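You operate a simulated robot arm through the tools that you are given. There is no shell and no other tool. Be economical: measure what you need, move in short steps, check, and stop when the job is done.

You run a simulated robot arm. Do the job below in one go: nothing can be reset, and whatever is moved stays where it is left.

TASK
Check the extinguisher: pin it, clean its tray and tag it.
Fine: ring pin in the pin hole first; wipe up the spilt powder with the green pad and put it back; hang CHARGED for a needle in the green, RECHARGE for LOW; the other tag stays.

Only the result counts: the job must be done as asked and must still hold three seconds after the hand-in. Knocking over, shifting, dropping, spilling or breaking anything else fails it.

THE ROBOT
A 6-joint arm with a two-finger parallel gripper, fixed in place. Base frame: the origin is at the foot of the arm, x ahead of it, y to its left, z up. Readings come in mm, rad, newtons and seconds.
With the tool pointing down near the work surface it reaches from about 100 to 800 mm from the base axis. Its first joint turns from -2.007 to 2.007 rad. Payload 4.2 kg.
The tool frame sits at the grasp point between the pads (the TCP): z along the fingers, y along the line on which they close. The tips reach 23 mm beyond it. Largest opening 94 mm; finger width 38, thickness 10; the body of the gripper, 54 by 96 mm, starts 39 mm behind the TCP.
Orientation is that of the tool frame in the base frame, as a unit quaternion [x, y, z, w]. With the fingers straight down and closing along the base's y, the tool's x points along the base's -x, its y along +y and its z along -z.

THE INTERFACE
- The arm moves only by the tool play_rows. Its argument "steps" is one flat list of numbers, 7 for each row, row after row: the turn, a rotation vector about the tool's x, y, z in units of 60 degrees (1.0 is 60 degrees), then the shift along the tool's x, y, z in units of 500 mm (1.0 is 500 mm), then the finger opening in mm, from 0 to 94. In form: [rx, ry, rz, dx, dy, dz, hand, rx, ry, rz, dx, dy, dz, hand, ...]. A call has 1 to 8 rows; each row is the pose to reach, as a shift and turn from the pose commanded when the call began, along the tool's axes at that moment. A call with a number of a shift or a turn outside -1 to 1 is refused whole. A row lasts 0.2 s, in which the tool goes at most 50 mm and 0.15 rad; a call with a longer step from one row to the next is refused whole, and so is a gripper value outside its range. A pose out of reach is approached as far as the arm can. The call stops where the force on the tool passes 40 N (or 10 N more than at its start, if that is more) or the arm is blocked; 0.2 s more then pass. Each finger travels about 108 mm/s and halts on what it meets, pressing with about 44 N; the grip force reading is that of the motor and also rises with nothing between the fingers. The clock runs only during rows and for 0.2 s after the last one: add rows that repeat a pose to give the fingers time. It gives the time, the measured TCP pose, the force on the tool (base axes), the opening and the grip force at its end, in the units of the frame above (readings bear some noise).
- Cameras (640 x 400 px; columns grow to the right, rows downward): "scene" is fixed at [219.5, 650, 1360.5]; the picture's right is [-0.79, -0.61, 0.00], its down [-0.33, 0.42, -0.85] and it looks along [0.52, -0.67, -0.53] (base axes); focal length 214 px, centre (320, 200). "wrist" rides on the gripper at [-39, 0, -44] in the tool frame; the picture's right is [0.00, -1.00, 0.00], its down [0.97, 0.00, -0.24] and it looks along [0.24, 0.00, 0.97] (tool axes); focal length 218 px, centre (320, 200). There is no depth. A picture from a camera that has moved, and an enlarged one, comes with that camera's place and axes in the base frame and with its lens.
- grab_frame(camera): a new picture of that camera. No time passes.
- lift_body(by): slides the trunk up (or, below 0, down) by that many mm; the arm rides with it, the base frame stays. It gives what a move gives, with no picture.
- enlarge(camera, box): a new picture of the part [left, top, right, bottom] of that camera's present view, enlarged. No time passes.
- finish_job(): hands the job in; it is judged then, once.

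Work in short steps. Places have to be worked out from the pictures, the camera data and where the tool is seen: move nearer, look again, correct. Check each grasp and each placing, and mend what went wrong. You have 120 turns and 76 pictures in all, those below and enlarged ones among them. Open the gripper and draw the arm clear of the work before you hand the job in, unless the task says otherwise; then end with one line.

The tools are called after ">>>" as a command line: name --argument value ..., lists and objects as JSON in quotes. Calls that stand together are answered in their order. play_rows: Moves the arm, as the interface text tells. Its arguments: {"type":"object","properties":{"steps":{"type":"array","items":{"type":"number"}}},"required":["steps"]} The other tools are called the same way: lift_body (by) slides the trunk up or down; grab_frame (camera) takes a picture; enlarge (camera, box) takes an enlarged picture of a part of a camera's view; finish_job () hands the job in.

At the start:

```text
t: 0.0
tool_pos: [588.9, -133.6, 1359.1]
tcp_rot: [0.0, 1.0, 0.0, 0.0]
wrist_force: [-0.6, 0.4, 0.5]
gripper_width: 94.1
grip_force: 0.0
trunk travel left (down, up): [-775.0, 215.0]
```

scene: 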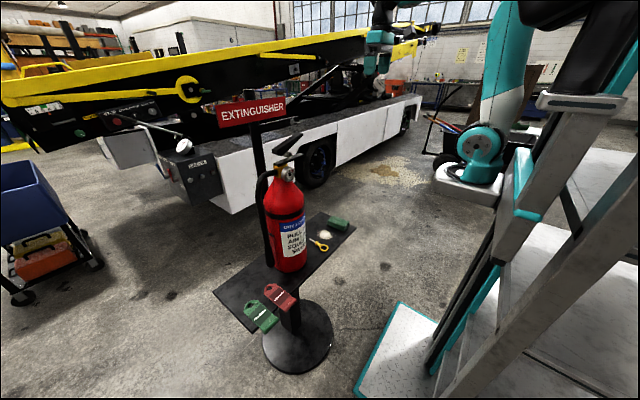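
wrist: 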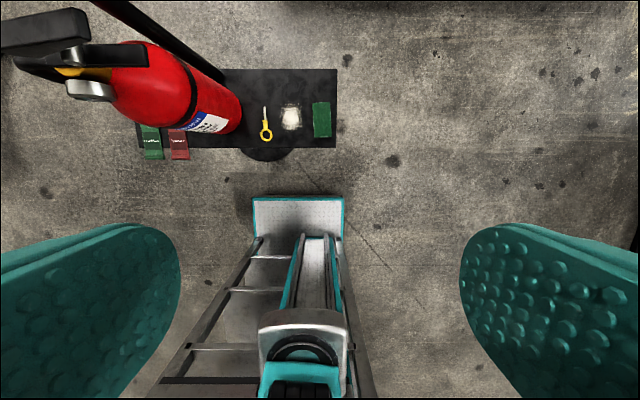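

I start by looking closer at the tray, the gauge and the sign from both cameras.

>>> enlarge --camera "scene" --box '[200, 90, 360, 190]'

>>> enlarge --camera "scene" --box '[200, 200, 376, 340]'

>>> enlarge --camera "wrist" --box '[0, 0, 352, 220]'

```text
4.00 times, centred on (280, 140) of scene
camera zoom: at [219.5, 650.0, 1360.5], right [-0.79, -0.61, 0.0], down [-0.33, 0.42, -0.85], along [0.52, -0.67, -0.53], focal length 858 px, centre (480, 440)
```

zoom: 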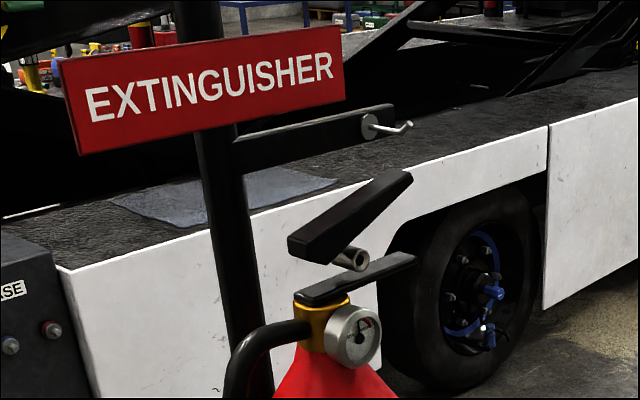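

```text
2.86 times, centred on (288, 270) of scene
camera zoom: at [219.5, 650.0, 1360.5], right [-0.79, -0.61, 0.0], down [-0.33, 0.42, -0.85], along [0.52, -0.67, -0.53], focal length 613 px, centre (411, 0)
```

zoom: 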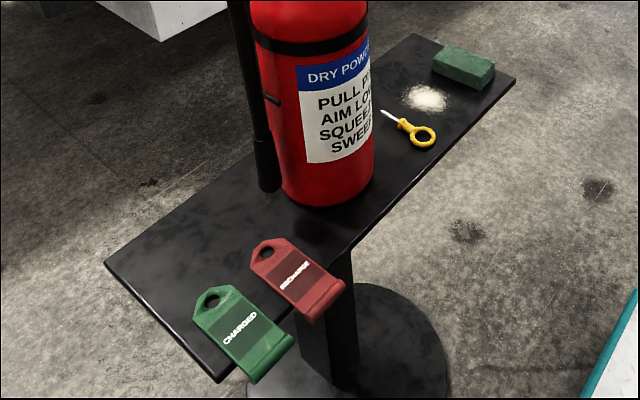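

```text
1.82 times, centred on (176, 110) of wrist
camera zoom: at [626.7, -132.2, 1402.6], right [0.0, -1.0, 0.0], down [-0.97, 0.0, 0.24], along [-0.24, 0.0, -0.97], focal length 397 px, centre (582, 364)
```

zoom: 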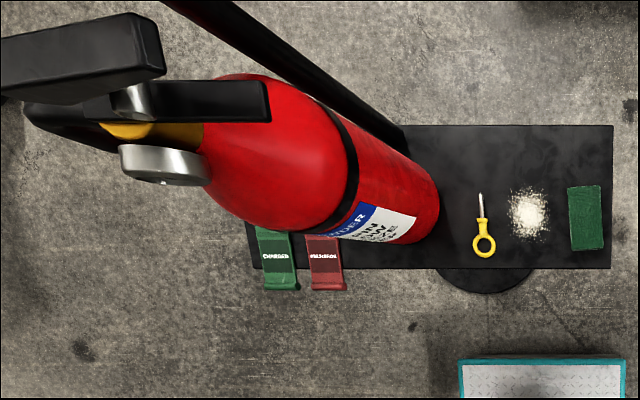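

The pin, powder, pad and tags are located roughly at x≈640–720. Next I zoom in on the gauge, the pin hole and the hook.

>>> enlarge --camera "scene" --box '[268, 130, 308, 190]'

>>> enlarge --camera "wrist" --box '[0, 0, 160, 100]'

```text
6.67 times, centred on (288, 160) of scene
camera zoom: at [219.5, 650.0, 1360.5], right [-0.79, -0.61, 0.0], down [-0.33, 0.42, -0.85], along [0.52, -0.67, -0.53], focal length 1430 px, centre (533, 467)
```

zoom: 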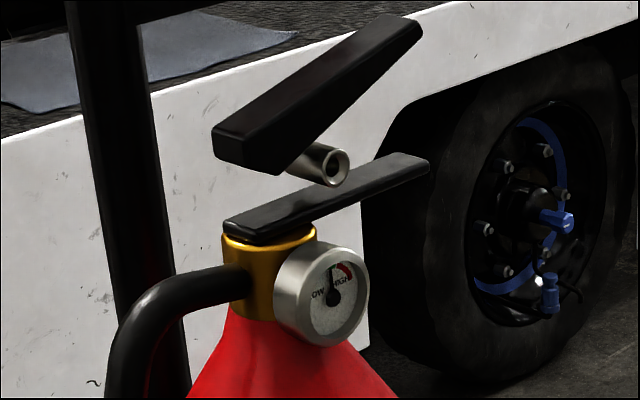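

```text
4.00 times, centred on (80, 50) of wrist
camera zoom: at [626.7, -132.2, 1402.6], right [0.0, -1.0, 0.0], down [-0.97, 0.0, 0.24], along [-0.24, 0.0, -0.97], focal length 873 px, centre (1280, 800)
```

zoom: 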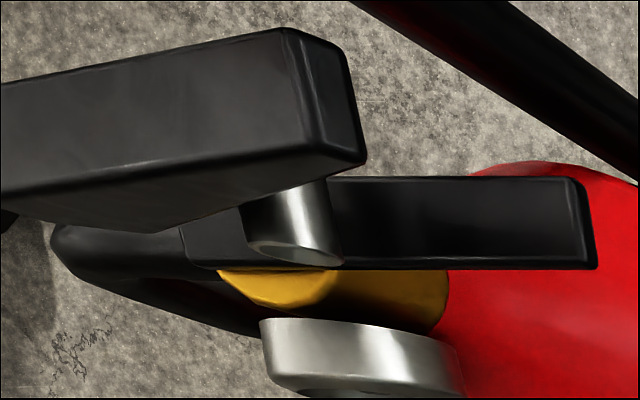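

The pin hole opening triangulates to about (723, 162, 1107), facing −x. I move the wrist in front of it and tilt forward to read the gauge and find the hook.

>>> play_rows --steps '[0, -0.125, 0, 0.0223, 0.0835, 0.04, 94, 0, -0.25, 0, 0.0445, 0.167, 0.08, 94, 0, -0.375, 0, 0.0668, 0.2505, 0.12, 94, 0, -0.5, 0, 0.089, 0.334, 0.159, 94, 0, -0.625, 0, 0.111, 0.4175, 0.199, 94, 0, -0.75, 0, 0.1335, 0.501, 0.239, 94, 0, -0.875, 0, 0.156, 0.5845, 0.278, 94, 0, -1, 0, 0.178, 0.668, 0.318, 94]'

>>> grab_frame --camera "wrist"

```text
t: 1.8
tool_pos: [499.9, 200.0, 1200.4]
tcp_rot: [0.003, 0.865, 0.0, 0.501]
wrist_force: [-1.0, -0.7, 0.3]
gripper_width: 94.0
grip_force: 0.1
trunk travel left (down, up): [-775.0, 215.0]
```

```text
68 pictures are left
camera wrist: at [481.3, 199.8, 1256.0], right [0.0, -1.0, 0.0], down [-0.69, 0.01, -0.72], along [0.72, 0.0, -0.69], focal length 218 px, centre (320, 200)
```

wrist: 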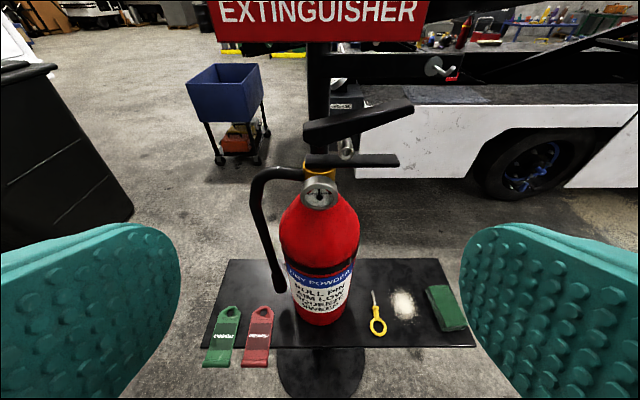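

The gauge and hook are in view, so I zoom in on both.

>>> enlarge --camera "wrist" --box '[290, 160, 354, 220]'

>>> enlarge --camera "wrist" --box '[290, 30, 482, 180]'

>>> enlarge --camera "wrist" --box '[190, 240, 490, 390]'

```text
6.67 times, centred on (322, 190) of wrist
camera zoom: at [481.3, 199.8, 1256.0], right [0.0, -1.0, 0.0], down [-0.69, 0.01, -0.72], along [0.72, 0.0, -0.69], focal length 1455 px, centre (307, 267)
```

zoom: 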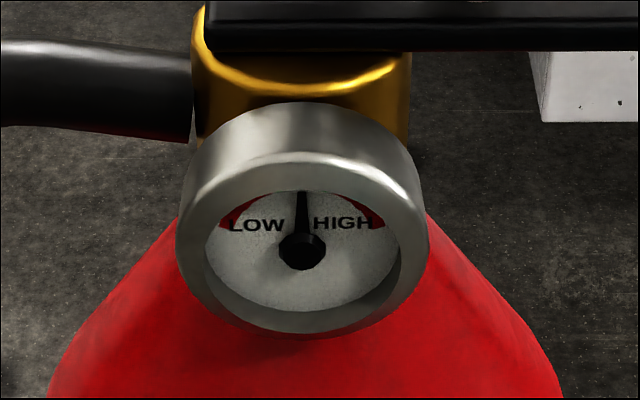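

```text
2.67 times, centred on (386, 105) of wrist
camera zoom: at [481.3, 199.8, 1256.0], right [0.0, -1.0, 0.0], down [-0.69, 0.01, -0.72], along [0.72, 0.0, -0.69], focal length 582 px, centre (144, 453)
```

zoom: 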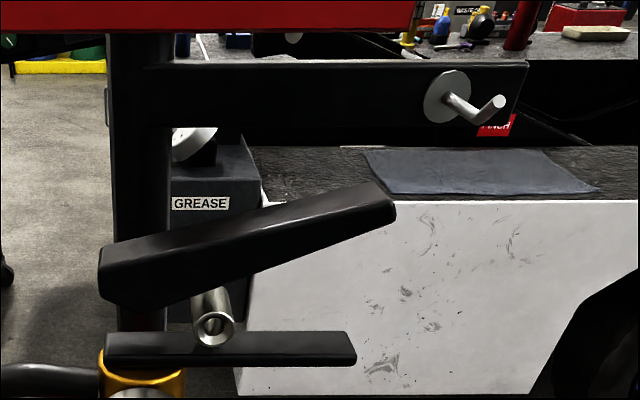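

```text
2.13 times, centred on (340, 315) of wrist
camera zoom: at [481.3, 199.8, 1256.0], right [0.0, -1.0, 0.0], down [-0.69, 0.01, -0.72], along [0.72, 0.0, -0.69], focal length 466 px, centre (277, -45)
```

zoom: 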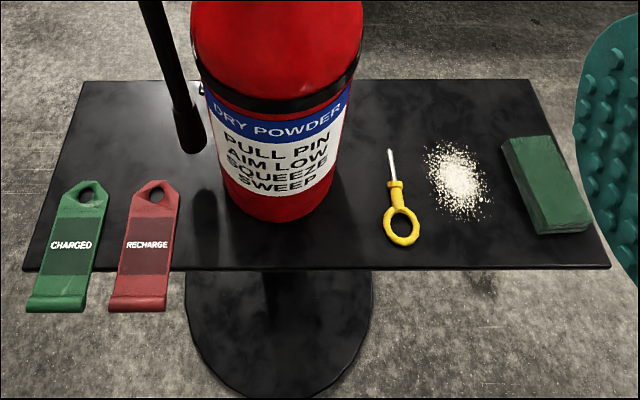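

The needle points straight up between LOW and HIGH, and I'll confirm the green zone later. The hook disk is at about (826, 41, 1181), and its tip is at about (780, 38, 1188) and turns up. I lower the trunk to work at the tray and get the pin.

>>> lift_body --by -400

```text
t: 5.6
tool_pos: [499.7, 200.9, 799.2]
tcp_rot: [0.001, 0.866, 0.0, 0.5]
wrist_force: [-0.5, 0.4, -0.6]
gripper_width: 93.9
grip_force: 0.1
trunk travel left (down, up): [-375.0, 615.0]
```

Now I turn the tool back to straight down above the pin, clear of the bottle, and look.

>>> play_rows --steps '[0, 0.125, 0, -0.0138, -0.0375, 0.044, 70, 0, 0.25, 0, -0.0277, -0.075, 0.088, 70, 0, 0.375, 0, -0.0415, -0.1125, 0.1319, 70, 0, 0.5, 0, -0.0554, -0.15, 0.1759, 70, 0, 0.625, 0, -0.0692, -0.1875, 0.2199, 70, 0, 0.75, 0, -0.083, -0.225, 0.2639, 70, 0, 0.875, 0, -0.0969, -0.2625, 0.3078, 70, 0, 1, 0, -0.1107, -0.3, 0.3518, 70]'

>>> grab_frame --camera "wrist"

>>> grab_frame --camera "scene"

```text
t: 7.4
tool_pos: [681.8, 50.6, 759.5]
tcp_rot: [-0.001, 1.0, 0.0, -0.001]
wrist_force: [0.8, -0.2, -0.2]
gripper_width: 70.0
grip_force: 0.0
trunk travel left (down, up): [-375.0, 615.0]
```

```text
64 pictures are left
camera wrist: at [719.4, 50.7, 803.2], right [0.0, -1.0, 0.0], down [-0.97, 0.0, 0.24], along [-0.24, 0.0, -0.97], focal length 218 px, centre (320, 200)
```

wrist: 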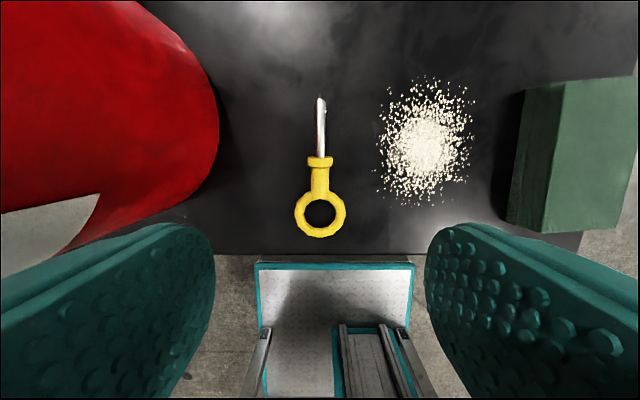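

```text
63 pictures are left
```

scene: 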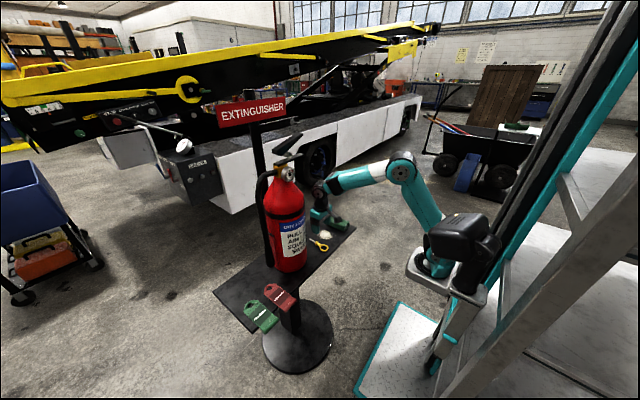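

The pin lies straight along x, with its ring centre at about (660.5, 50.7) and its tip at 756. I descend above the ring with the fingers at 60 mm and check.

>>> play_rows --steps '[0, 0, 0, 0.021, 0, 0.08, 60, 0, 0, 0, 0.04, 0, 0.15, 60, 0, 0, 0, 0.04, 0, 0.2, 60, 0, 0, 0, 0.04, 0, 0.22, 60]'

>>> grab_frame --camera "wrist"

```text
t: 8.4
tool_pos: [660.6, 49.0, 649.6]
tcp_rot: [0.0, 1.0, 0.0, 0.0]
wrist_force: [-0.2, -0.3, 0.5]
gripper_width: 59.9
grip_force: 0.1
trunk travel left (down, up): [-375.0, 615.0]
```

```text
62 pictures are left
camera wrist: at [698.5, 50.3, 693.0], right [0.0, -1.0, 0.0], down [-0.97, 0.0, 0.24], along [-0.24, 0.0, -0.97], focal length 218 px, centre (320, 200)
```

wrist: 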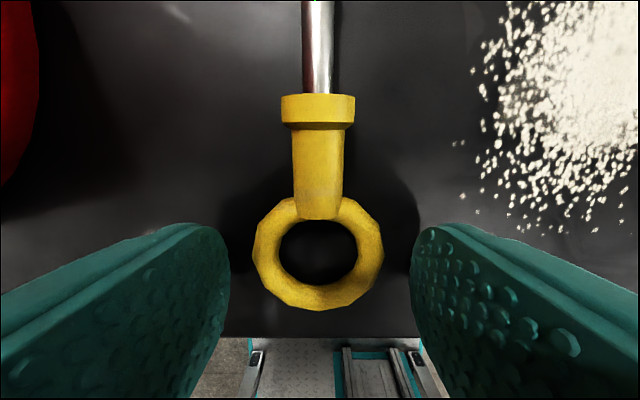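

The ring is centred between the fingers. I go down 9 mm more and close, with time for the fingers to settle.

>>> play_rows --steps '[0, 0, 0, 0, 0, 0.01, 60, 0, 0, 0, 0, 0, 0.019, 60, 0, 0, 0, 0, 0, 0.019, 45, 0, 0, 0, 0, 0, 0.019, 36, 0, 0, 0, 0, 0, 0.019, 30, 0, 0, 0, 0, 0, 0.019, 30]'

>>> grab_frame --camera "wrist"

```text
t: 9.5
tool_pos: [662.1, 49.0, 642.6]
tcp_rot: [0.001, 1.0, 0.0, 0.003]
wrist_force: [-2.5, -6.0, 19.3]
gripper_width: 42.0
grip_force: 13.8
trunk travel left (down, up): [-375.0, 615.0]
stopped in row 5: the force on the tool passed its limit (the readings are from after the stop); the commanded pose is now the measured one
```

```text
61 pictures are left
camera wrist: at [700.0, 49.5, 687.1], right [0.0, -1.0, 0.0], down [-0.97, 0.0, 0.23], along [-0.23, 0.0, -0.97], focal length 218 px, centre (320, 200)
```

wrist: 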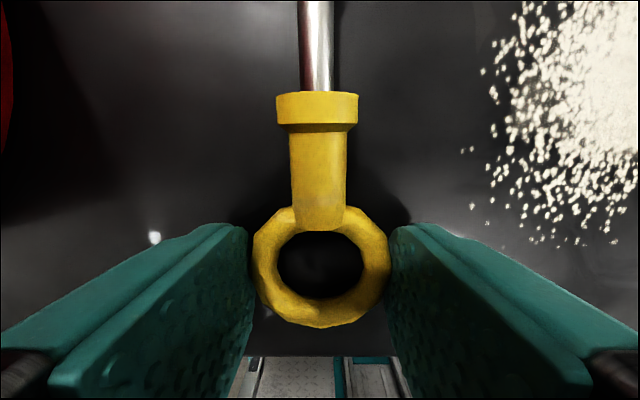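

The ring is touched at 42 mm while the tips press on the tray, so I ease up 1.5 mm and finish closing.

>>> play_rows --steps '[0, 0, 0, 0, 0, -0.003, 42, 0, 0, 0, 0, 0, -0.003, 36, 0, 0, 0, 0, 0, -0.003, 32, 0, 0, 0, 0, 0, -0.003, 30]'

```text
t: 10.5
tool_pos: [662.2, 49.2, 643.3]
tcp_rot: [0.001, 1.0, 0.0, 0.002]
wrist_force: [1.2, -1.2, 4.0]
gripper_width: 41.6
grip_force: 43.9
trunk travel left (down, up): [-375.0, 615.0]
```

Gripped at 41.6 mm with full force. I lift 60 mm and check the pin's attitude.

>>> play_rows --steps '[0, 0, 0, 0, 0, -0.03, 30, 0, 0, 0, 0, 0, -0.08, 30, 0, 0, 0, 0, 0, -0.12, 30, 0, 0, 0, 0, 0, -0.12, 30]'

>>> grab_frame --camera "wrist"

>>> enlarge --camera "scene" --box '[290, 190, 370, 260]'

```text
t: 11.5
tool_pos: [660.4, 48.7, 703.1]
tcp_rot: [0.0, 1.0, 0.0, 0.003]
wrist_force: [-0.8, 0.5, -0.4]
gripper_width: 41.4
grip_force: 44.1
trunk travel left (down, up): [-375.0, 615.0]
```

```text
60 pictures are left
camera wrist: at [699.4, 49.1, 748.0], right [0.0, -1.0, 0.0], down [-0.97, 0.0, 0.24], along [-0.24, 0.0, -0.97], focal length 218 px, centre (320, 200)
```

wrist: 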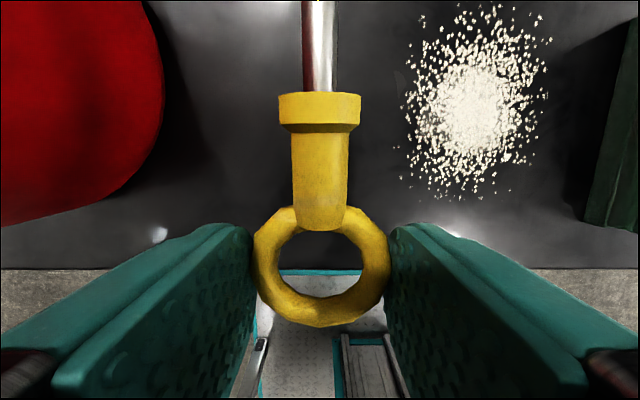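

```text
5.71 times, centred on (330, 225) of scene
camera zoom: at [219.5, 650.0, 1360.5], right [-0.79, -0.61, 0.0], down [-0.33, 0.42, -0.85], along [0.52, -0.67, -0.53], focal length 1226 px, centre (263, 57)
```

zoom: 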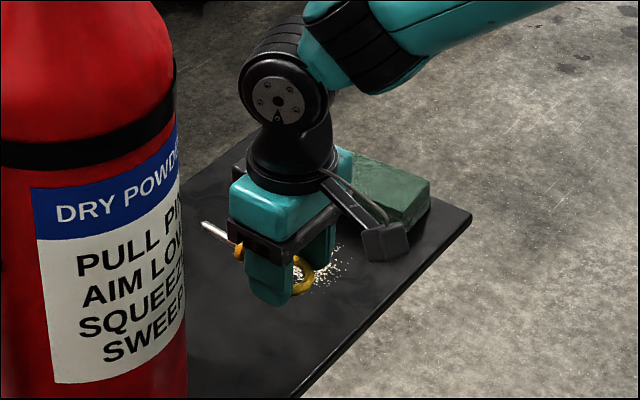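

The pin is held level and straight. I back off to x≈580 and raise the trunk to hole height.

>>> play_rows --steps '[0, 0, 0, 0.04, 0, 0, 30, 0, 0, 0, 0.12, 0, 0, 30, 0, 0, 0, 0.16, 0, 0, 30]'

>>> lift_body --by 425

>>> play_rows --steps '[0, 0, 0, 0, 0.06, 0, 30, 0, 0, 0, 0, 0.14, 0, 30, 0, 0, 0, 0, 0.22, 0, 30, 0, 0, 0, 0, 0.225, 0, 30]'

>>> enlarge --camera "scene" --box '[264, 120, 344, 190]'

>>> grab_frame --camera "wrist"

```text
t: 12.3
tool_pos: [582.0, 48.3, 704.5]
tcp_rot: [0.001, 1.0, 0.001, 0.002]
wrist_force: [0.3, 0.0, -1.2]
gripper_width: 41.4
grip_force: 44.2
trunk travel left (down, up): [-375.0, 615.0]
```

```text
refused: 425 is not a number from -400 to 400
```

```text
t: 13.3
tool_pos: [582.0, 163.2, 702.0]
tcp_rot: [0.002, 1.0, -0.001, 0.003]
wrist_force: [-6.3, -5.2, -1.1]
gripper_width: 41.4
grip_force: 44.4
trunk travel left (down, up): [-375.0, 615.0]
```

```text
5.71 times, centred on (304, 155) of scene
camera zoom: at [219.5, 650.0, 1360.5], right [-0.79, -0.61, 0.0], down [-0.33, 0.42, -0.85], along [0.52, -0.67, -0.53], focal length 1226 px, centre (411, 457)
```

zoom: 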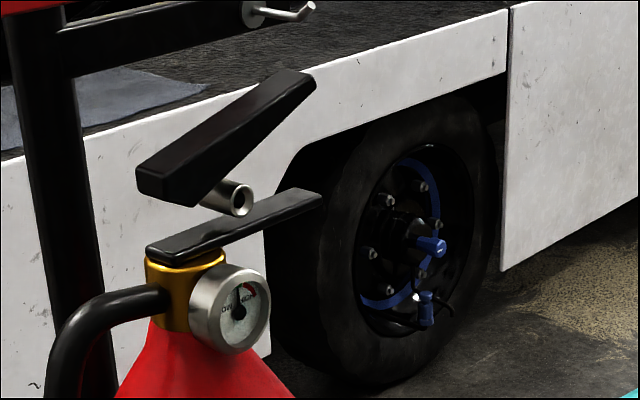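

```text
57 pictures are left
camera wrist: at [620.1, 162.4, 746.0], right [0.0, -1.0, 0.0], down [-0.97, 0.0, 0.24], along [-0.24, 0.0, -0.97], focal length 218 px, centre (320, 200)
```

wrist: 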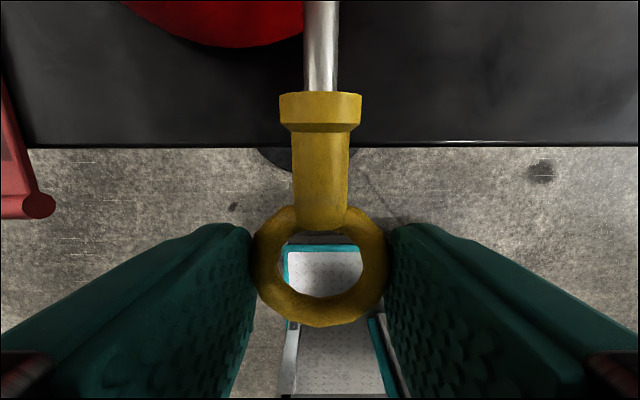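

The lift was refused because it allows at most 400, and the sideways move showed a small lateral force. I back away 40 mm in −x and look before lifting.

>>> play_rows --steps '[0, 0, 0, 0.03, 0, 0, 30, 0, 0, 0, 0.08, 0, 0, 30, 0, 0, 0, 0.08, 0, 0, 30]'

>>> grab_frame --camera "wrist"

>>> enlarge --camera "scene" --box '[200, 200, 376, 340]'

```text
t: 14.1
tool_pos: [542.5, 160.6, 703.1]
tcp_rot: [0.002, 1.0, 0.0, 0.002]
wrist_force: [-0.2, 0.4, -1.5]
gripper_width: 41.5
grip_force: 44.1
trunk travel left (down, up): [-375.0, 615.0]
```

```text
56 pictures are left
camera wrist: at [580.7, 162.8, 746.5], right [0.0, -1.0, 0.0], down [-0.97, 0.0, 0.24], along [-0.24, 0.0, -0.97], focal length 218 px, centre (320, 200)
```

wrist: 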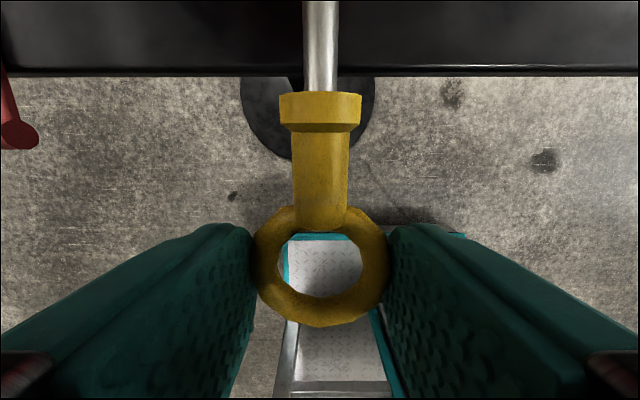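

```text
2.86 times, centred on (288, 270) of scene
camera zoom: at [219.5, 650.0, 1360.5], right [-0.79, -0.61, 0.0], down [-0.33, 0.42, -0.85], along [0.52, -0.67, -0.53], focal length 613 px, centre (411, 0)
```

zoom: 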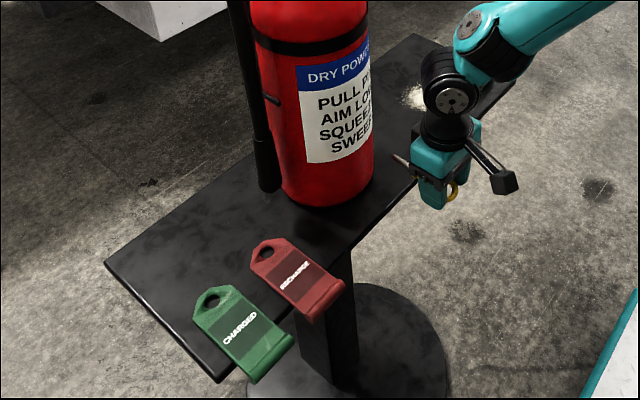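

The bottle is unchanged and the pin is still held straight. I raise the trunk 400, then move 25 mm up with the arm.

>>> lift_body --by 400

>>> play_rows --steps '[0, 0, 0, 0, 0, -0.025, 30, 0, 0, 0, 0, 0, -0.05, 30, 0, 0, 0, 0, 0, -0.05, 30]'

>>> grab_frame --camera "wrist"

>>> enlarge --camera "scene" --box '[264, 120, 344, 190]'

```text
t: 17.9
tool_pos: [542.7, 162.8, 1102.4]
tcp_rot: [0.001, 1.0, 0.0, 0.002]
wrist_force: [0.4, 0.7, -0.7]
gripper_width: 41.6
grip_force: 43.6
trunk travel left (down, up): [-775.0, 215.0]
```

```text
t: 18.7
tool_pos: [542.7, 161.2, 1127.3]
tcp_rot: [0.001, 1.0, 0.0, 0.002]
wrist_force: [0.5, 1.0, -1.2]
gripper_width: 41.6
grip_force: 44.0
trunk travel left (down, up): [-775.0, 215.0]
```

```text
54 pictures are left
camera wrist: at [580.9, 162.1, 1171.1], right [0.0, -1.0, 0.0], down [-0.97, 0.0, 0.24], along [-0.24, 0.0, -0.97], focal length 218 px, centre (320, 200)
```

wrist: 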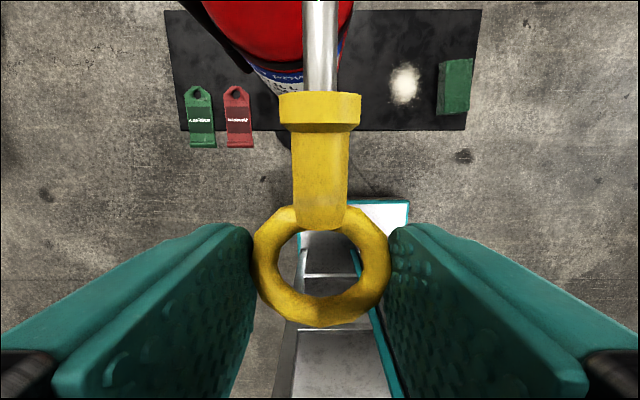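

```text
5.71 times, centred on (304, 155) of scene
camera zoom: at [219.5, 650.0, 1360.5], right [-0.79, -0.61, 0.0], down [-0.33, 0.42, -0.85], along [0.52, -0.67, -0.53], focal length 1226 px, centre (411, 457)
```

zoom: 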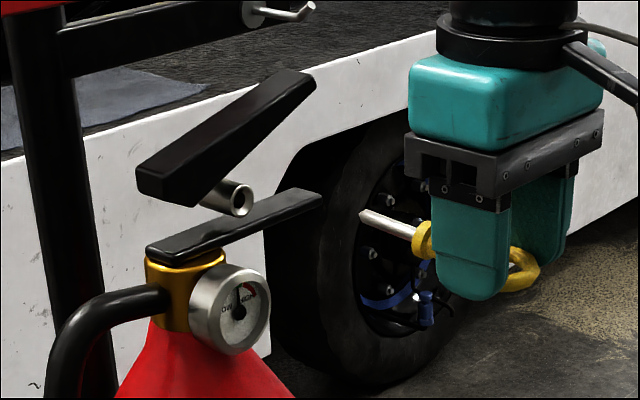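

In the scene view the hole sits roughly 8–11 mm lower than the pin tip. I lower 8 mm, shift +2 mm in y, advance to about 12 mm short of the hole, and compare at high zoom.

>>> play_rows --steps '[0, 0, 0, -0.05, 0.004, 0.016, 30, 0, 0, 0, -0.1, 0.004, 0.016, 30, 0, 0, 0, -0.144, 0.004, 0.016, 30, 0, 0, 0, -0.144, 0.004, 0.016, 30]'

>>> enlarge --camera "scene" --box '[280, 142, 312, 162]'

>>> grab_frame --camera "wrist"

```text
t: 19.7
tool_pos: [614.0, 163.0, 1119.5]
tcp_rot: [0.001, 1.0, 0.001, 0.003]
wrist_force: [-0.1, 0.8, -0.5]
gripper_width: 41.7
grip_force: 43.7
trunk travel left (down, up): [-775.0, 215.0]
```

```text
16.00 times, centred on (296, 152) of scene
camera zoom: at [219.5, 650.0, 1360.5], right [-0.79, -0.61, 0.0], down [-0.33, 0.42, -0.85], along [0.52, -0.67, -0.53], focal length 3432 px, centre (704, 968)
```

zoom: 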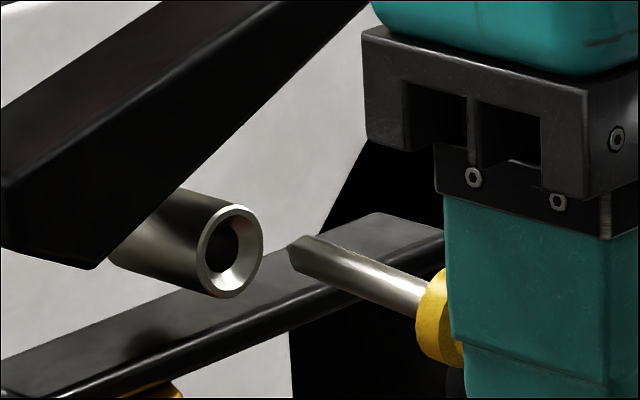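

```text
51 pictures are left
camera wrist: at [652.2, 164.4, 1163.8], right [0.0, -1.0, 0.0], down [-0.97, 0.0, 0.24], along [-0.24, 0.0, -0.97], focal length 218 px, centre (320, 200)
```

wrist: 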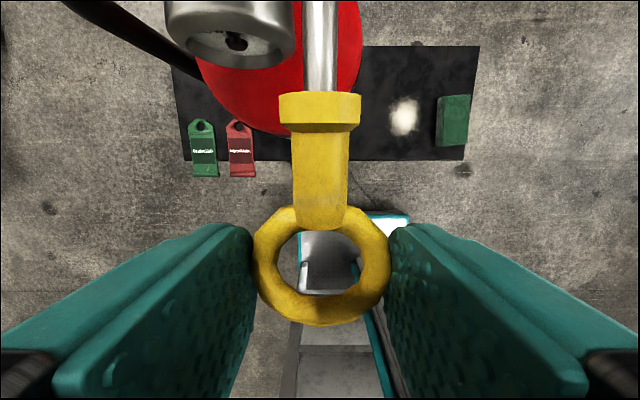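

At high zoom the pin is parallel to the tube but appears about 4 mm too high on the image line, and I can't split that between y and z. I back off 60 mm, shift +25 mm in y and pitch up, to measure the hole's y against the tool.

>>> play_rows --steps '[0, 0, 0, 0.06, 0.01, 0, 30, 0, -0.14, 0, 0.12, 0.02, 0, 30, 0, -0.28, 0, 0.12, 0.03, 0, 30, 0, -0.42, 0, 0.12, 0.04, 0, 30, 0, -0.56, 0, 0.12, 0.05, 0, 30, 0, -0.7, 0, 0.12, 0.05, 0, 30, 0, -0.84, 0, 0.12, 0.05, 0, 30, 0, -0.92, 0, 0.12, 0.05, 0, 30]'

>>> grab_frame --camera "wrist"

>>> enlarge --camera "wrist" --box '[280, 20, 440, 120]'

```text
t: 21.5
tool_pos: [554.7, 189.4, 1118.5]
tcp_rot: [0.0, 0.885, 0.001, 0.466]
wrist_force: [0.2, 1.0, -1.6]
gripper_width: 41.7
grip_force: 44.7
trunk travel left (down, up): [-775.0, 215.0]
```

```text
50 pictures are left
camera wrist: at [539.8, 189.8, 1176.2], right [0.0, -1.0, 0.0], down [-0.75, 0.0, -0.67], along [0.67, 0.0, -0.75], focal length 218 px, centre (320, 200)
```

wrist: 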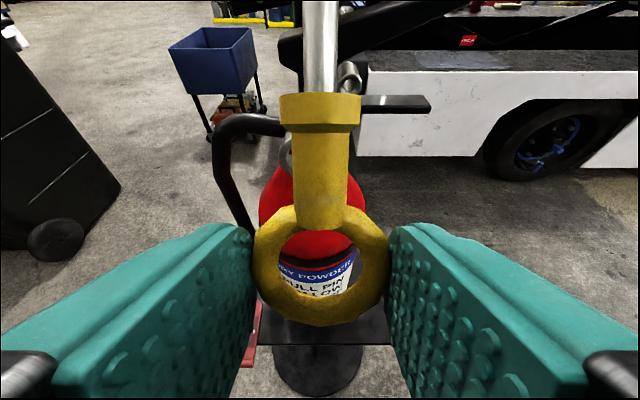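

```text
4.00 times, centred on (360, 70) of wrist
camera zoom: at [539.8, 189.8, 1176.2], right [0.0, -1.0, 0.0], down [-0.75, 0.0, -0.67], along [0.67, 0.0, -0.75], focal length 873 px, centre (160, 720)
```

zoom: 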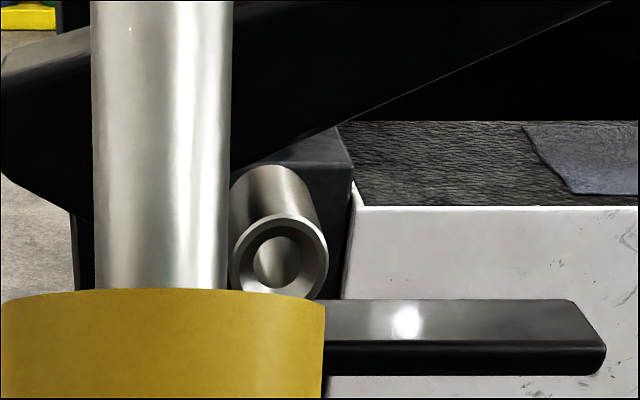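

The hole is 1.9 mm to the left of the earlier pin line, which means about 3 mm lower. I pitch back down with those corrections.

>>> play_rows --steps '[0, 0.14, 0, 0.0049, -0.01, 0.0034, 30, 0, 0.28, 0, 0.0049, -0.02, 0.0034, 30, 0, 0.42, 0, 0.0049, -0.03, 0.0034, 30, 0, 0.56, 0, 0.0049, -0.04, 0.0034, 30, 0, 0.7, 0, 0.0049, -0.0462, 0.0034, 30, 0, 0.84, 0, 0.0049, -0.0462, 0.0034, 30, 0, 0.92, 0, 0.0049, -0.0462, 0.0034, 30]'

>>> play_rows --steps '[0, 0, 0, -0.05, 0, 0, 30, 0, 0, 0, -0.11, 0, 0, 30, 0, 0, 0, -0.124, 0, 0, 30, 0, 0, 0, -0.124, 0, 0, 30]'

>>> enlarge --camera "scene" --box '[280, 142, 312, 162]'

```text
t: 23.1
tool_pos: [553.7, 165.0, 1116.7]
tcp_rot: [0.001, 1.0, 0.001, 0.001]
wrist_force: [-0.3, 0.3, 0.2]
gripper_width: 41.3
grip_force: 43.9
trunk travel left (down, up): [-775.0, 215.0]
```

```text
t: 24.1
tool_pos: [616.3, 166.3, 1116.0]
tcp_rot: [0.001, 1.0, 0.0, 0.002]
wrist_force: [0.5, 0.3, -0.9]
gripper_width: 41.4
grip_force: 43.8
trunk travel left (down, up): [-775.0, 215.0]
```

```text
16.00 times, centred on (296, 152) of scene
camera zoom: at [219.5, 650.0, 1360.5], right [-0.79, -0.61, 0.0], down [-0.33, 0.42, -0.85], along [0.52, -0.67, -0.53], focal length 3432 px, centre (704, 968)
```

zoom: 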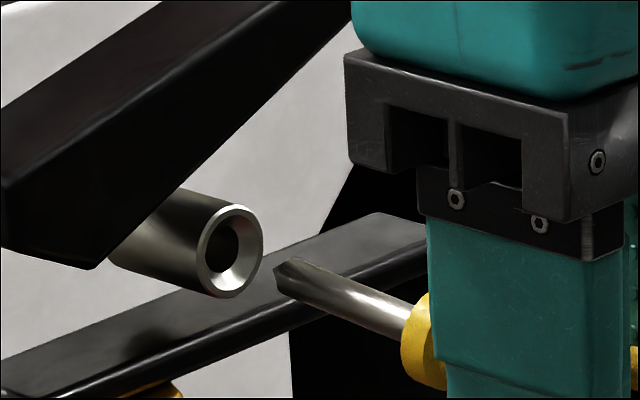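

Now nearly on axis, perhaps 0.6 mm low. I raise slightly and advance 30 mm, watching the force.

>>> play_rows --steps '[0, 0, 0, -0.01, 0, -0.0012, 30, 0, 0, 0, -0.02, 0, -0.0012, 30, 0, 0, 0, -0.03, 0, -0.0012, 30, 0, 0, 0, -0.04, 0, -0.0012, 30, 0, 0, 0, -0.05, 0, -0.0012, 30, 0, 0, 0, -0.06, 0, -0.0012, 30]'

>>> enlarge --camera "scene" --box '[280, 142, 312, 162]'

```text
t: 25.5
tool_pos: [645.2, 165.8, 1118.6]
tcp_rot: [0.002, 1.0, 0.0, 0.002]
wrist_force: [0.3, 0.3, -1.9]
gripper_width: 41.6
grip_force: 43.9
trunk travel left (down, up): [-775.0, 215.0]
```

```text
16.00 times, centred on (296, 152) of scene
camera zoom: at [219.5, 650.0, 1360.5], right [-0.79, -0.61, 0.0], down [-0.33, 0.42, -0.85], along [0.52, -0.67, -0.53], focal length 3432 px, centre (704, 968)
```

zoom: 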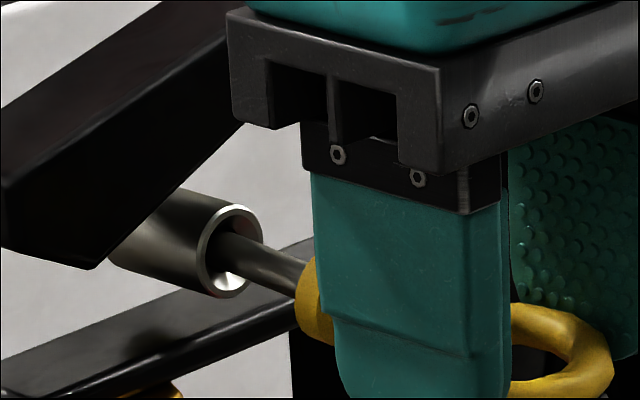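

The tip is in the hole without resistance. I push the rest in small steps until the collar seats.

>>> play_rows --steps '[0, 0, 0, -0.01, 0, 0, 30, 0, 0, 0, -0.02, 0, 0, 30, 0, 0, 0, -0.03, 0, 0, 30, 0, 0, 0, -0.038, 0, 0, 30, 0, 0, 0, -0.046, 0, 0, 30, 0, 0, 0, -0.052, 0, 0, 30]'

>>> enlarge --camera "scene" --box '[272, 137, 312, 162]'

```text
t: 26.9
tool_pos: [673.6, 166.1, 1118.6]
tcp_rot: [0.001, 1.0, 0.0, 0.002]
wrist_force: [-3.4, -1.9, -0.2]
gripper_width: 41.3
grip_force: 44.0
trunk travel left (down, up): [-775.0, 215.0]
```

```text
16.00 times, centred on (292, 150) of scene
camera zoom: at [219.5, 650.0, 1360.5], right [-0.79, -0.61, 0.0], down [-0.33, 0.42, -0.85], along [0.52, -0.67, -0.53], focal length 3432 px, centre (768, 1008)
```

zoom: 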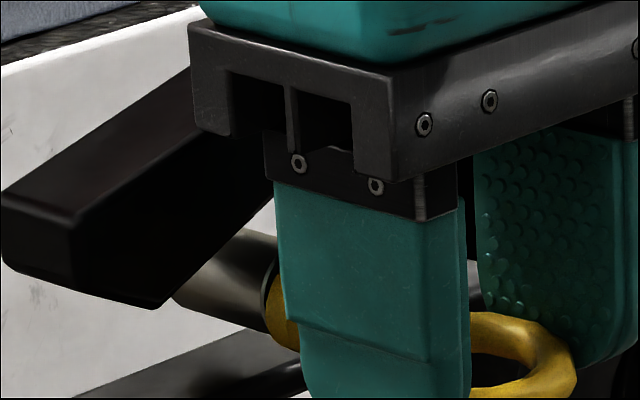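

The collar is at the tube with slight force. I press about 3 mm more to seat it fully.

>>> play_rows --steps '[0, 0, 0, -0.003, 0, 0, 30, 0, 0, 0, -0.006, 0, 0, 30, 0, 0, 0, -0.006, 0, 0, 30]'

>>> enlarge --camera "scene" --box '[272, 137, 312, 162]'

```text
t: 27.7
tool_pos: [673.1, 166.6, 1118.4]
tcp_rot: [0.0, 1.0, -0.001, 0.001]
wrist_force: [-26.1, -4.7, 4.4]
gripper_width: 41.3
grip_force: 43.8
trunk travel left (down, up): [-775.0, 215.0]
```

```text
16.00 times, centred on (292, 150) of scene
camera zoom: at [219.5, 650.0, 1360.5], right [-0.79, -0.61, 0.0], down [-0.33, 0.42, -0.85], along [0.52, -0.67, -0.53], focal length 3432 px, centre (768, 1008)
```

zoom: 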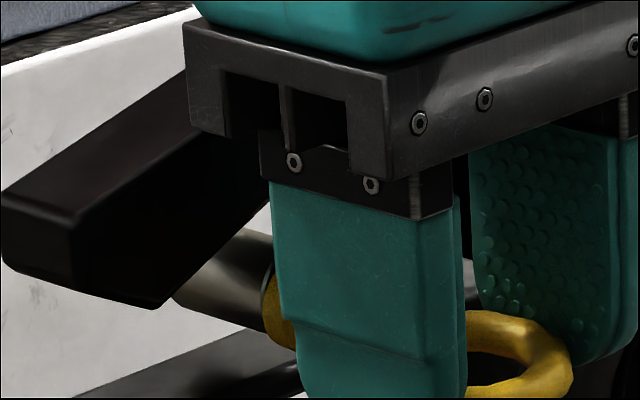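

Seated at 26 N. I relieve the press and open the fingers, then back straight out in −x.

>>> play_rows --steps '[0, 0, 0, 0.005, 0, 0, 30, 0, 0, 0, 0.005, 0, 0, 50, 0, 0, 0, 0.005, 0, 0, 62, 0, 0, 0, 0.005, 0, 0, 62]'

>>> enlarge --camera "scene" --box '[264, 120, 344, 190]'

```text
t: 28.7
tool_pos: [672.6, 166.9, 1117.8]
tcp_rot: [0.0, 1.0, 0.0, 0.002]
wrist_force: [0.3, -0.1, -0.1]
gripper_width: 61.9
grip_force: 0.1
trunk travel left (down, up): [-775.0, 215.0]
```

```text
5.71 times, centred on (304, 155) of scene
camera zoom: at [219.5, 650.0, 1360.5], right [-0.79, -0.61, 0.0], down [-0.33, 0.42, -0.85], along [0.52, -0.67, -0.53], focal length 1226 px, centre (411, 457)
```

zoom: 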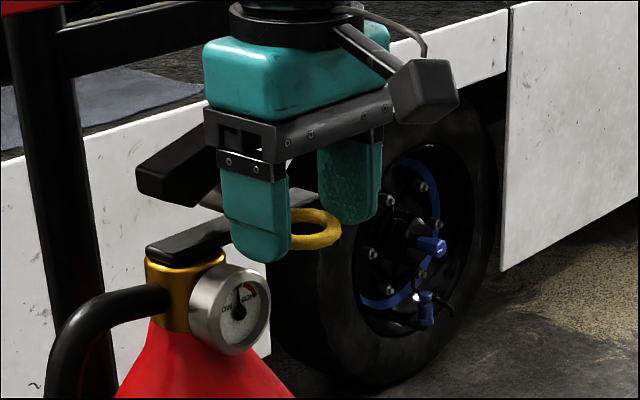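

The pin stays. I retract 130 mm, then check the gauge and the pin.

>>> play_rows --steps '[0, 0, 0, 0.06, 0, 0, 62, 0, 0, 0, 0.14, 0, 0, 62, 0, 0, 0, 0.22, 0, 0, 62, 0, 0, 0, 0.26, 0, 0, 62]'

>>> enlarge --camera "scene" --box '[284, 160, 304, 180]'

>>> enlarge --camera "scene" --box '[272, 137, 312, 162]'

```text
t: 29.7
tool_pos: [545.4, 164.2, 1117.1]
tcp_rot: [0.001, 1.0, 0.001, 0.003]
wrist_force: [0.8, 0.7, 0.0]
gripper_width: 62.1
grip_force: 0.0
trunk travel left (down, up): [-775.0, 215.0]
```

```text
16.00 times, centred on (294, 170) of scene
camera zoom: at [219.5, 650.0, 1360.5], right [-0.79, -0.61, 0.0], down [-0.33, 0.42, -0.85], along [0.52, -0.67, -0.53], focal length 3432 px, centre (736, 680)
```

zoom: 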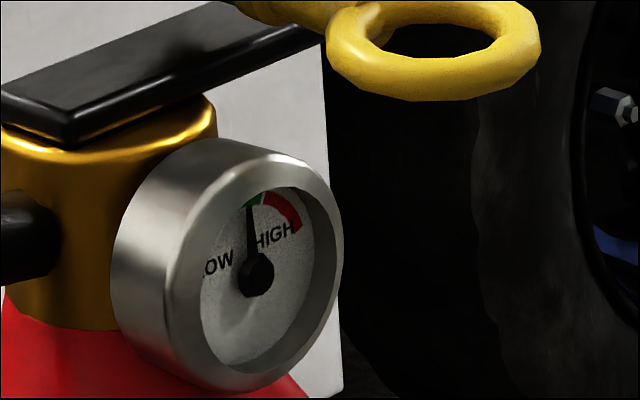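

```text
16.00 times, centred on (292, 150) of scene
camera zoom: at [219.5, 650.0, 1360.5], right [-0.79, -0.61, 0.0], down [-0.33, 0.42, -0.85], along [0.52, -0.67, -0.53], focal length 3432 px, centre (768, 1008)
```

zoom: 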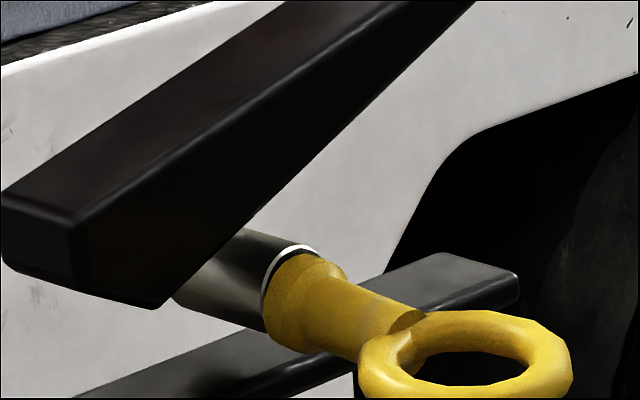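

The needle is in the green, so the tag is CHARGED. The pin is seated. Next I move over to the pad's side, lower the trunk and look.

>>> play_rows --steps '[0, 0, 0, 0, -0.09, 0, 80, 0, 0, 0, 0, -0.18, 0, 80, 0, 0, 0, 0, -0.27, 0, 80, 0, 0, 0, 0, -0.36, 0, 80, 0, 0, 0, 0, -0.45, 0, 80, 0, 0, 0, 0, -0.53, 0, 80]'

>>> lift_body --by -380

>>> play_rows --steps '[0, 0, 0, -0.09, 0, 0, 80, 0, 0, 0, -0.18, 0, 0, 80, 0, 0, 0, -0.26, 0, 0, 80, 0, 0, 0, -0.26, 0, 0, 80]'

>>> grab_frame --camera "wrist"

```text
t: 31.1
tool_pos: [543.8, -100.4, 1116.7]
tcp_rot: [0.0, 1.0, 0.001, 0.002]
wrist_force: [0.1, -0.6, -0.1]
gripper_width: 79.9
grip_force: 0.1
trunk travel left (down, up): [-775.0, 215.0]
```

```text
t: 34.8
tool_pos: [543.5, -100.9, 736.7]
tcp_rot: [-0.001, 1.0, 0.0, 0.003]
wrist_force: [0.4, 0.4, 0.5]
gripper_width: 79.8
grip_force: 0.0
trunk travel left (down, up): [-395.0, 595.0]
```

```text
t: 35.8
tool_pos: [673.3, -99.1, 739.6]
tcp_rot: [0.001, 1.0, 0.0, 0.002]
wrist_force: [0.0, 0.4, 0.6]
gripper_width: 80.0
grip_force: 0.1
trunk travel left (down, up): [-395.0, 595.0]
```

```text
41 pictures are left
camera wrist: at [710.7, -98.6, 783.9], right [0.0, -1.0, 0.0], down [-0.97, 0.0, 0.24], along [-0.24, 0.0, -0.97], focal length 218 px, centre (320, 200)
```

wrist: 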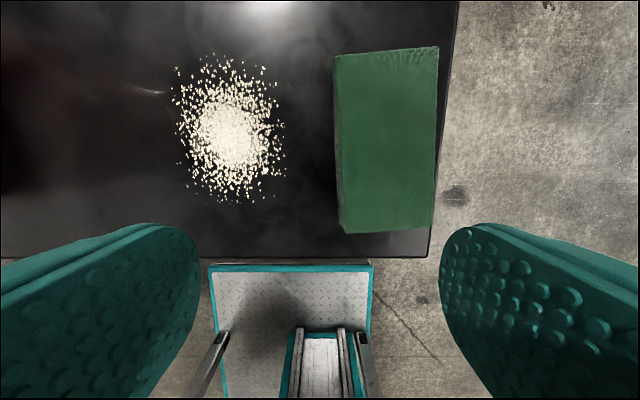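

The pad is centred at about (708, −140), yawed about 4.5° and about 58 mm wide. The powder is centred at (721, −33) with a radius of about 45–50 mm. I hover over the pad with matching yaw and check.

>>> play_rows --steps '[0, 0, -0.03, -0.035, -0.041, 0.02, 84, 0, 0, -0.075, -0.069, -0.082, 0.06, 84, 0, 0, -0.075, -0.069, -0.082, 0.1, 84, 0, 0, -0.075, -0.069, -0.082, 0.1, 84]'

>>> grab_frame --camera "wrist"

>>> enlarge --camera "scene" --box '[290, 180, 370, 250]'

```text
t: 36.8
tool_pos: [708.8, -141.3, 685.7]
tcp_rot: [-0.039, 0.999, 0.0, 0.003]
wrist_force: [0.1, 0.5, 0.1]
gripper_width: 83.9
grip_force: 0.1
trunk travel left (down, up): [-395.0, 595.0]
```

```text
40 pictures are left
camera wrist: at [745.4, -137.1, 731.0], right [0.08, -1.0, 0.0], down [-0.97, -0.08, 0.24], along [-0.23, -0.02, -0.97], focal length 218 px, centre (320, 200)
```

wrist: 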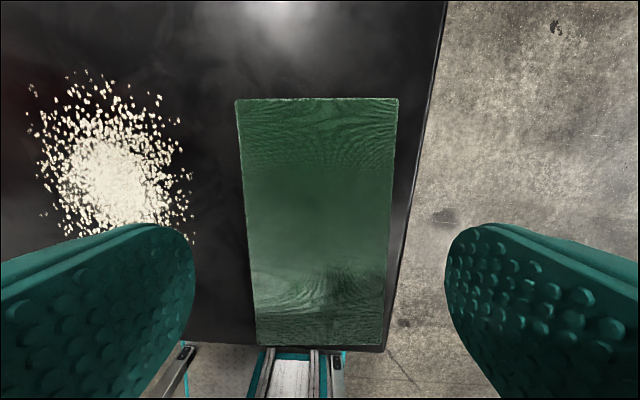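

```text
5.71 times, centred on (330, 215) of scene
camera zoom: at [219.5, 650.0, 1360.5], right [-0.79, -0.61, 0.0], down [-0.33, 0.42, -0.85], along [0.52, -0.67, -0.53], focal length 1226 px, centre (263, 114)
```

zoom: 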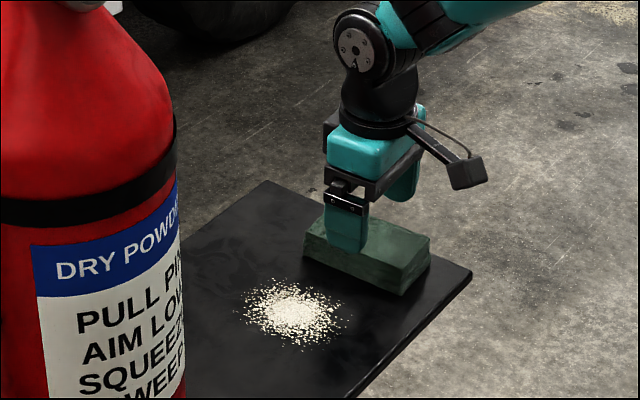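

The yaw matches and the pad is centred. I descend to z≈652 and close.

>>> play_rows --steps '[0, 0, 0, 0, 0, 0.03, 84, 0, 0, 0, 0, 0, 0.068, 84, 0, 0, 0, 0, 0, 0.068, 66, 0, 0, 0, 0, 0, 0.068, 56, 0, 0, 0, 0, 0, 0.068, 50, 0, 0, 0, 0, 0, 0.068, 46]'

>>> grab_frame --camera "wrist"

```text
t: 38.2
tool_pos: [706.0, -140.8, 652.6]
tcp_rot: [-0.039, 0.999, 0.0, 0.003]
wrist_force: [0.0, -0.6, -0.2]
gripper_width: 59.1
grip_force: 43.9
trunk travel left (down, up): [-395.0, 595.0]
```

```text
38 pictures are left
camera wrist: at [744.6, -137.3, 696.5], right [0.08, -1.0, 0.0], down [-0.97, -0.07, 0.24], along [-0.23, -0.02, -0.97], focal length 218 px, centre (320, 200)
```

wrist: 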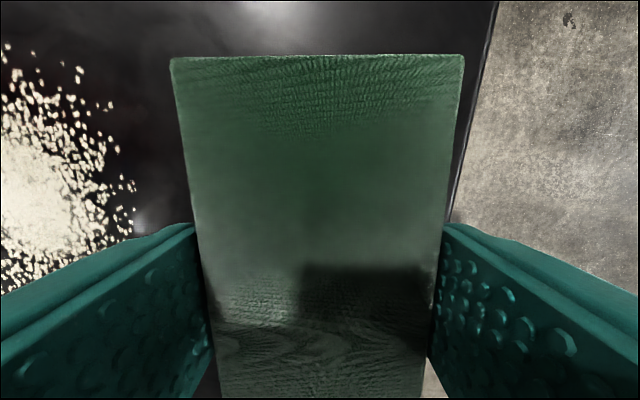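

The pad is firmly gripped at 59 mm. I slide it along the tray over the powder in +y, with light pressure.

>>> play_rows --steps '[0, 0, 0, -0.0239, -0.0019, 0.002, 46, 0, 0, 0, -0.028, 0.046, 0.002, 46, 0, 0, 0, -0.0317, 0.094, 0.002, 46, 0, 0, 0, -0.0354, 0.142, 0.002, 46, 0, 0, 0, -0.039, 0.19, 0.002, 46, 0, 0, 0, -0.043, 0.239, 0.002, 46, 0, 0, 0, -0.0466, 0.2873, 0.002, 46, 0, 0, 0, -0.0466, 0.2873, 0.002, 46]'

>>> grab_frame --camera "wrist"

>>> enlarge --camera "scene" --box '[290, 180, 370, 250]'

```text
t: 40.0
tool_pos: [718.7, 4.6, 652.1]
tcp_rot: [-0.038, 0.999, 0.0, 0.003]
wrist_force: [-2.0, -0.4, 5.2]
gripper_width: 59.3
grip_force: 44.0
trunk travel left (down, up): [-395.0, 595.0]
```

```text
37 pictures are left
camera wrist: at [757.4, 7.2, 696.3], right [0.08, -1.0, 0.0], down [-0.97, -0.07, 0.24], along [-0.23, -0.02, -0.97], focal length 218 px, centre (320, 200)
```

wrist: 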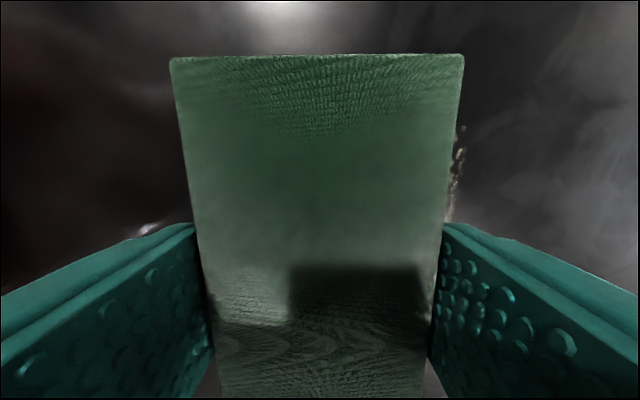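

```text
5.71 times, centred on (330, 215) of scene
camera zoom: at [219.5, 650.0, 1360.5], right [-0.79, -0.61, 0.0], down [-0.33, 0.42, -0.85], along [0.52, -0.67, -0.53], focal length 1226 px, centre (263, 114)
```

zoom: 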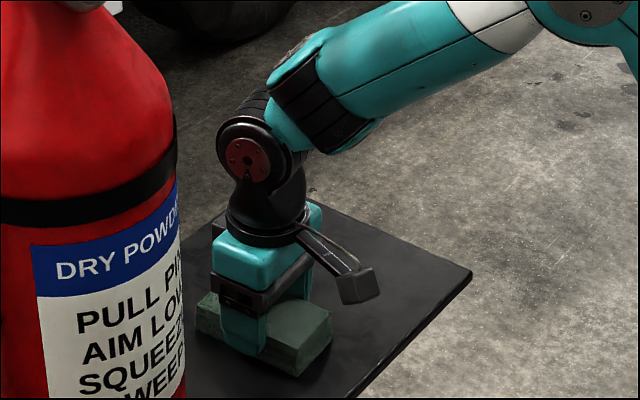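

Nearly all the powder is gone, with a few grains at the pad's trailing edge. I sweep back over the area to y≈−80.

>>> play_rows --steps '[0, 0, 0, 0.003, -0.04, 0, 46, 0, 0, 0, 0.006, -0.08, 0, 46, 0, 0, 0, 0.009, -0.12, 0, 46, 0, 0, 0, 0.013, -0.165, 0, 46, 0, 0, 0, 0.013, -0.165, 0, 46]'

>>> grab_frame --camera "wrist"

>>> enlarge --camera "scene" --box '[290, 180, 370, 250]'

```text
t: 41.2
tool_pos: [720.2, -79.6, 652.3]
tcp_rot: [-0.04, 0.999, 0.0, 0.002]
wrist_force: [0.3, 3.0, 8.6]
gripper_width: 59.2
grip_force: 43.9
trunk travel left (down, up): [-395.0, 595.0]
```

```text
35 pictures are left
camera wrist: at [757.5, -75.4, 696.3], right [0.08, -1.0, 0.0], down [-0.97, -0.08, 0.23], along [-0.23, -0.02, -0.97], focal length 218 px, centre (320, 200)
```

wrist: 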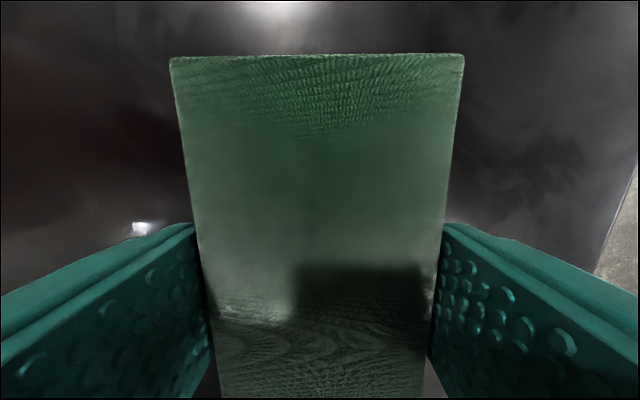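

```text
5.71 times, centred on (330, 215) of scene
camera zoom: at [219.5, 650.0, 1360.5], right [-0.79, -0.61, 0.0], down [-0.33, 0.42, -0.85], along [0.52, -0.67, -0.53], focal length 1226 px, centre (263, 114)
```

zoom: 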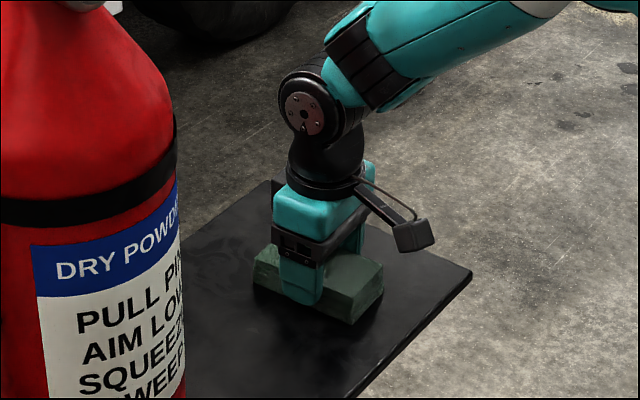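

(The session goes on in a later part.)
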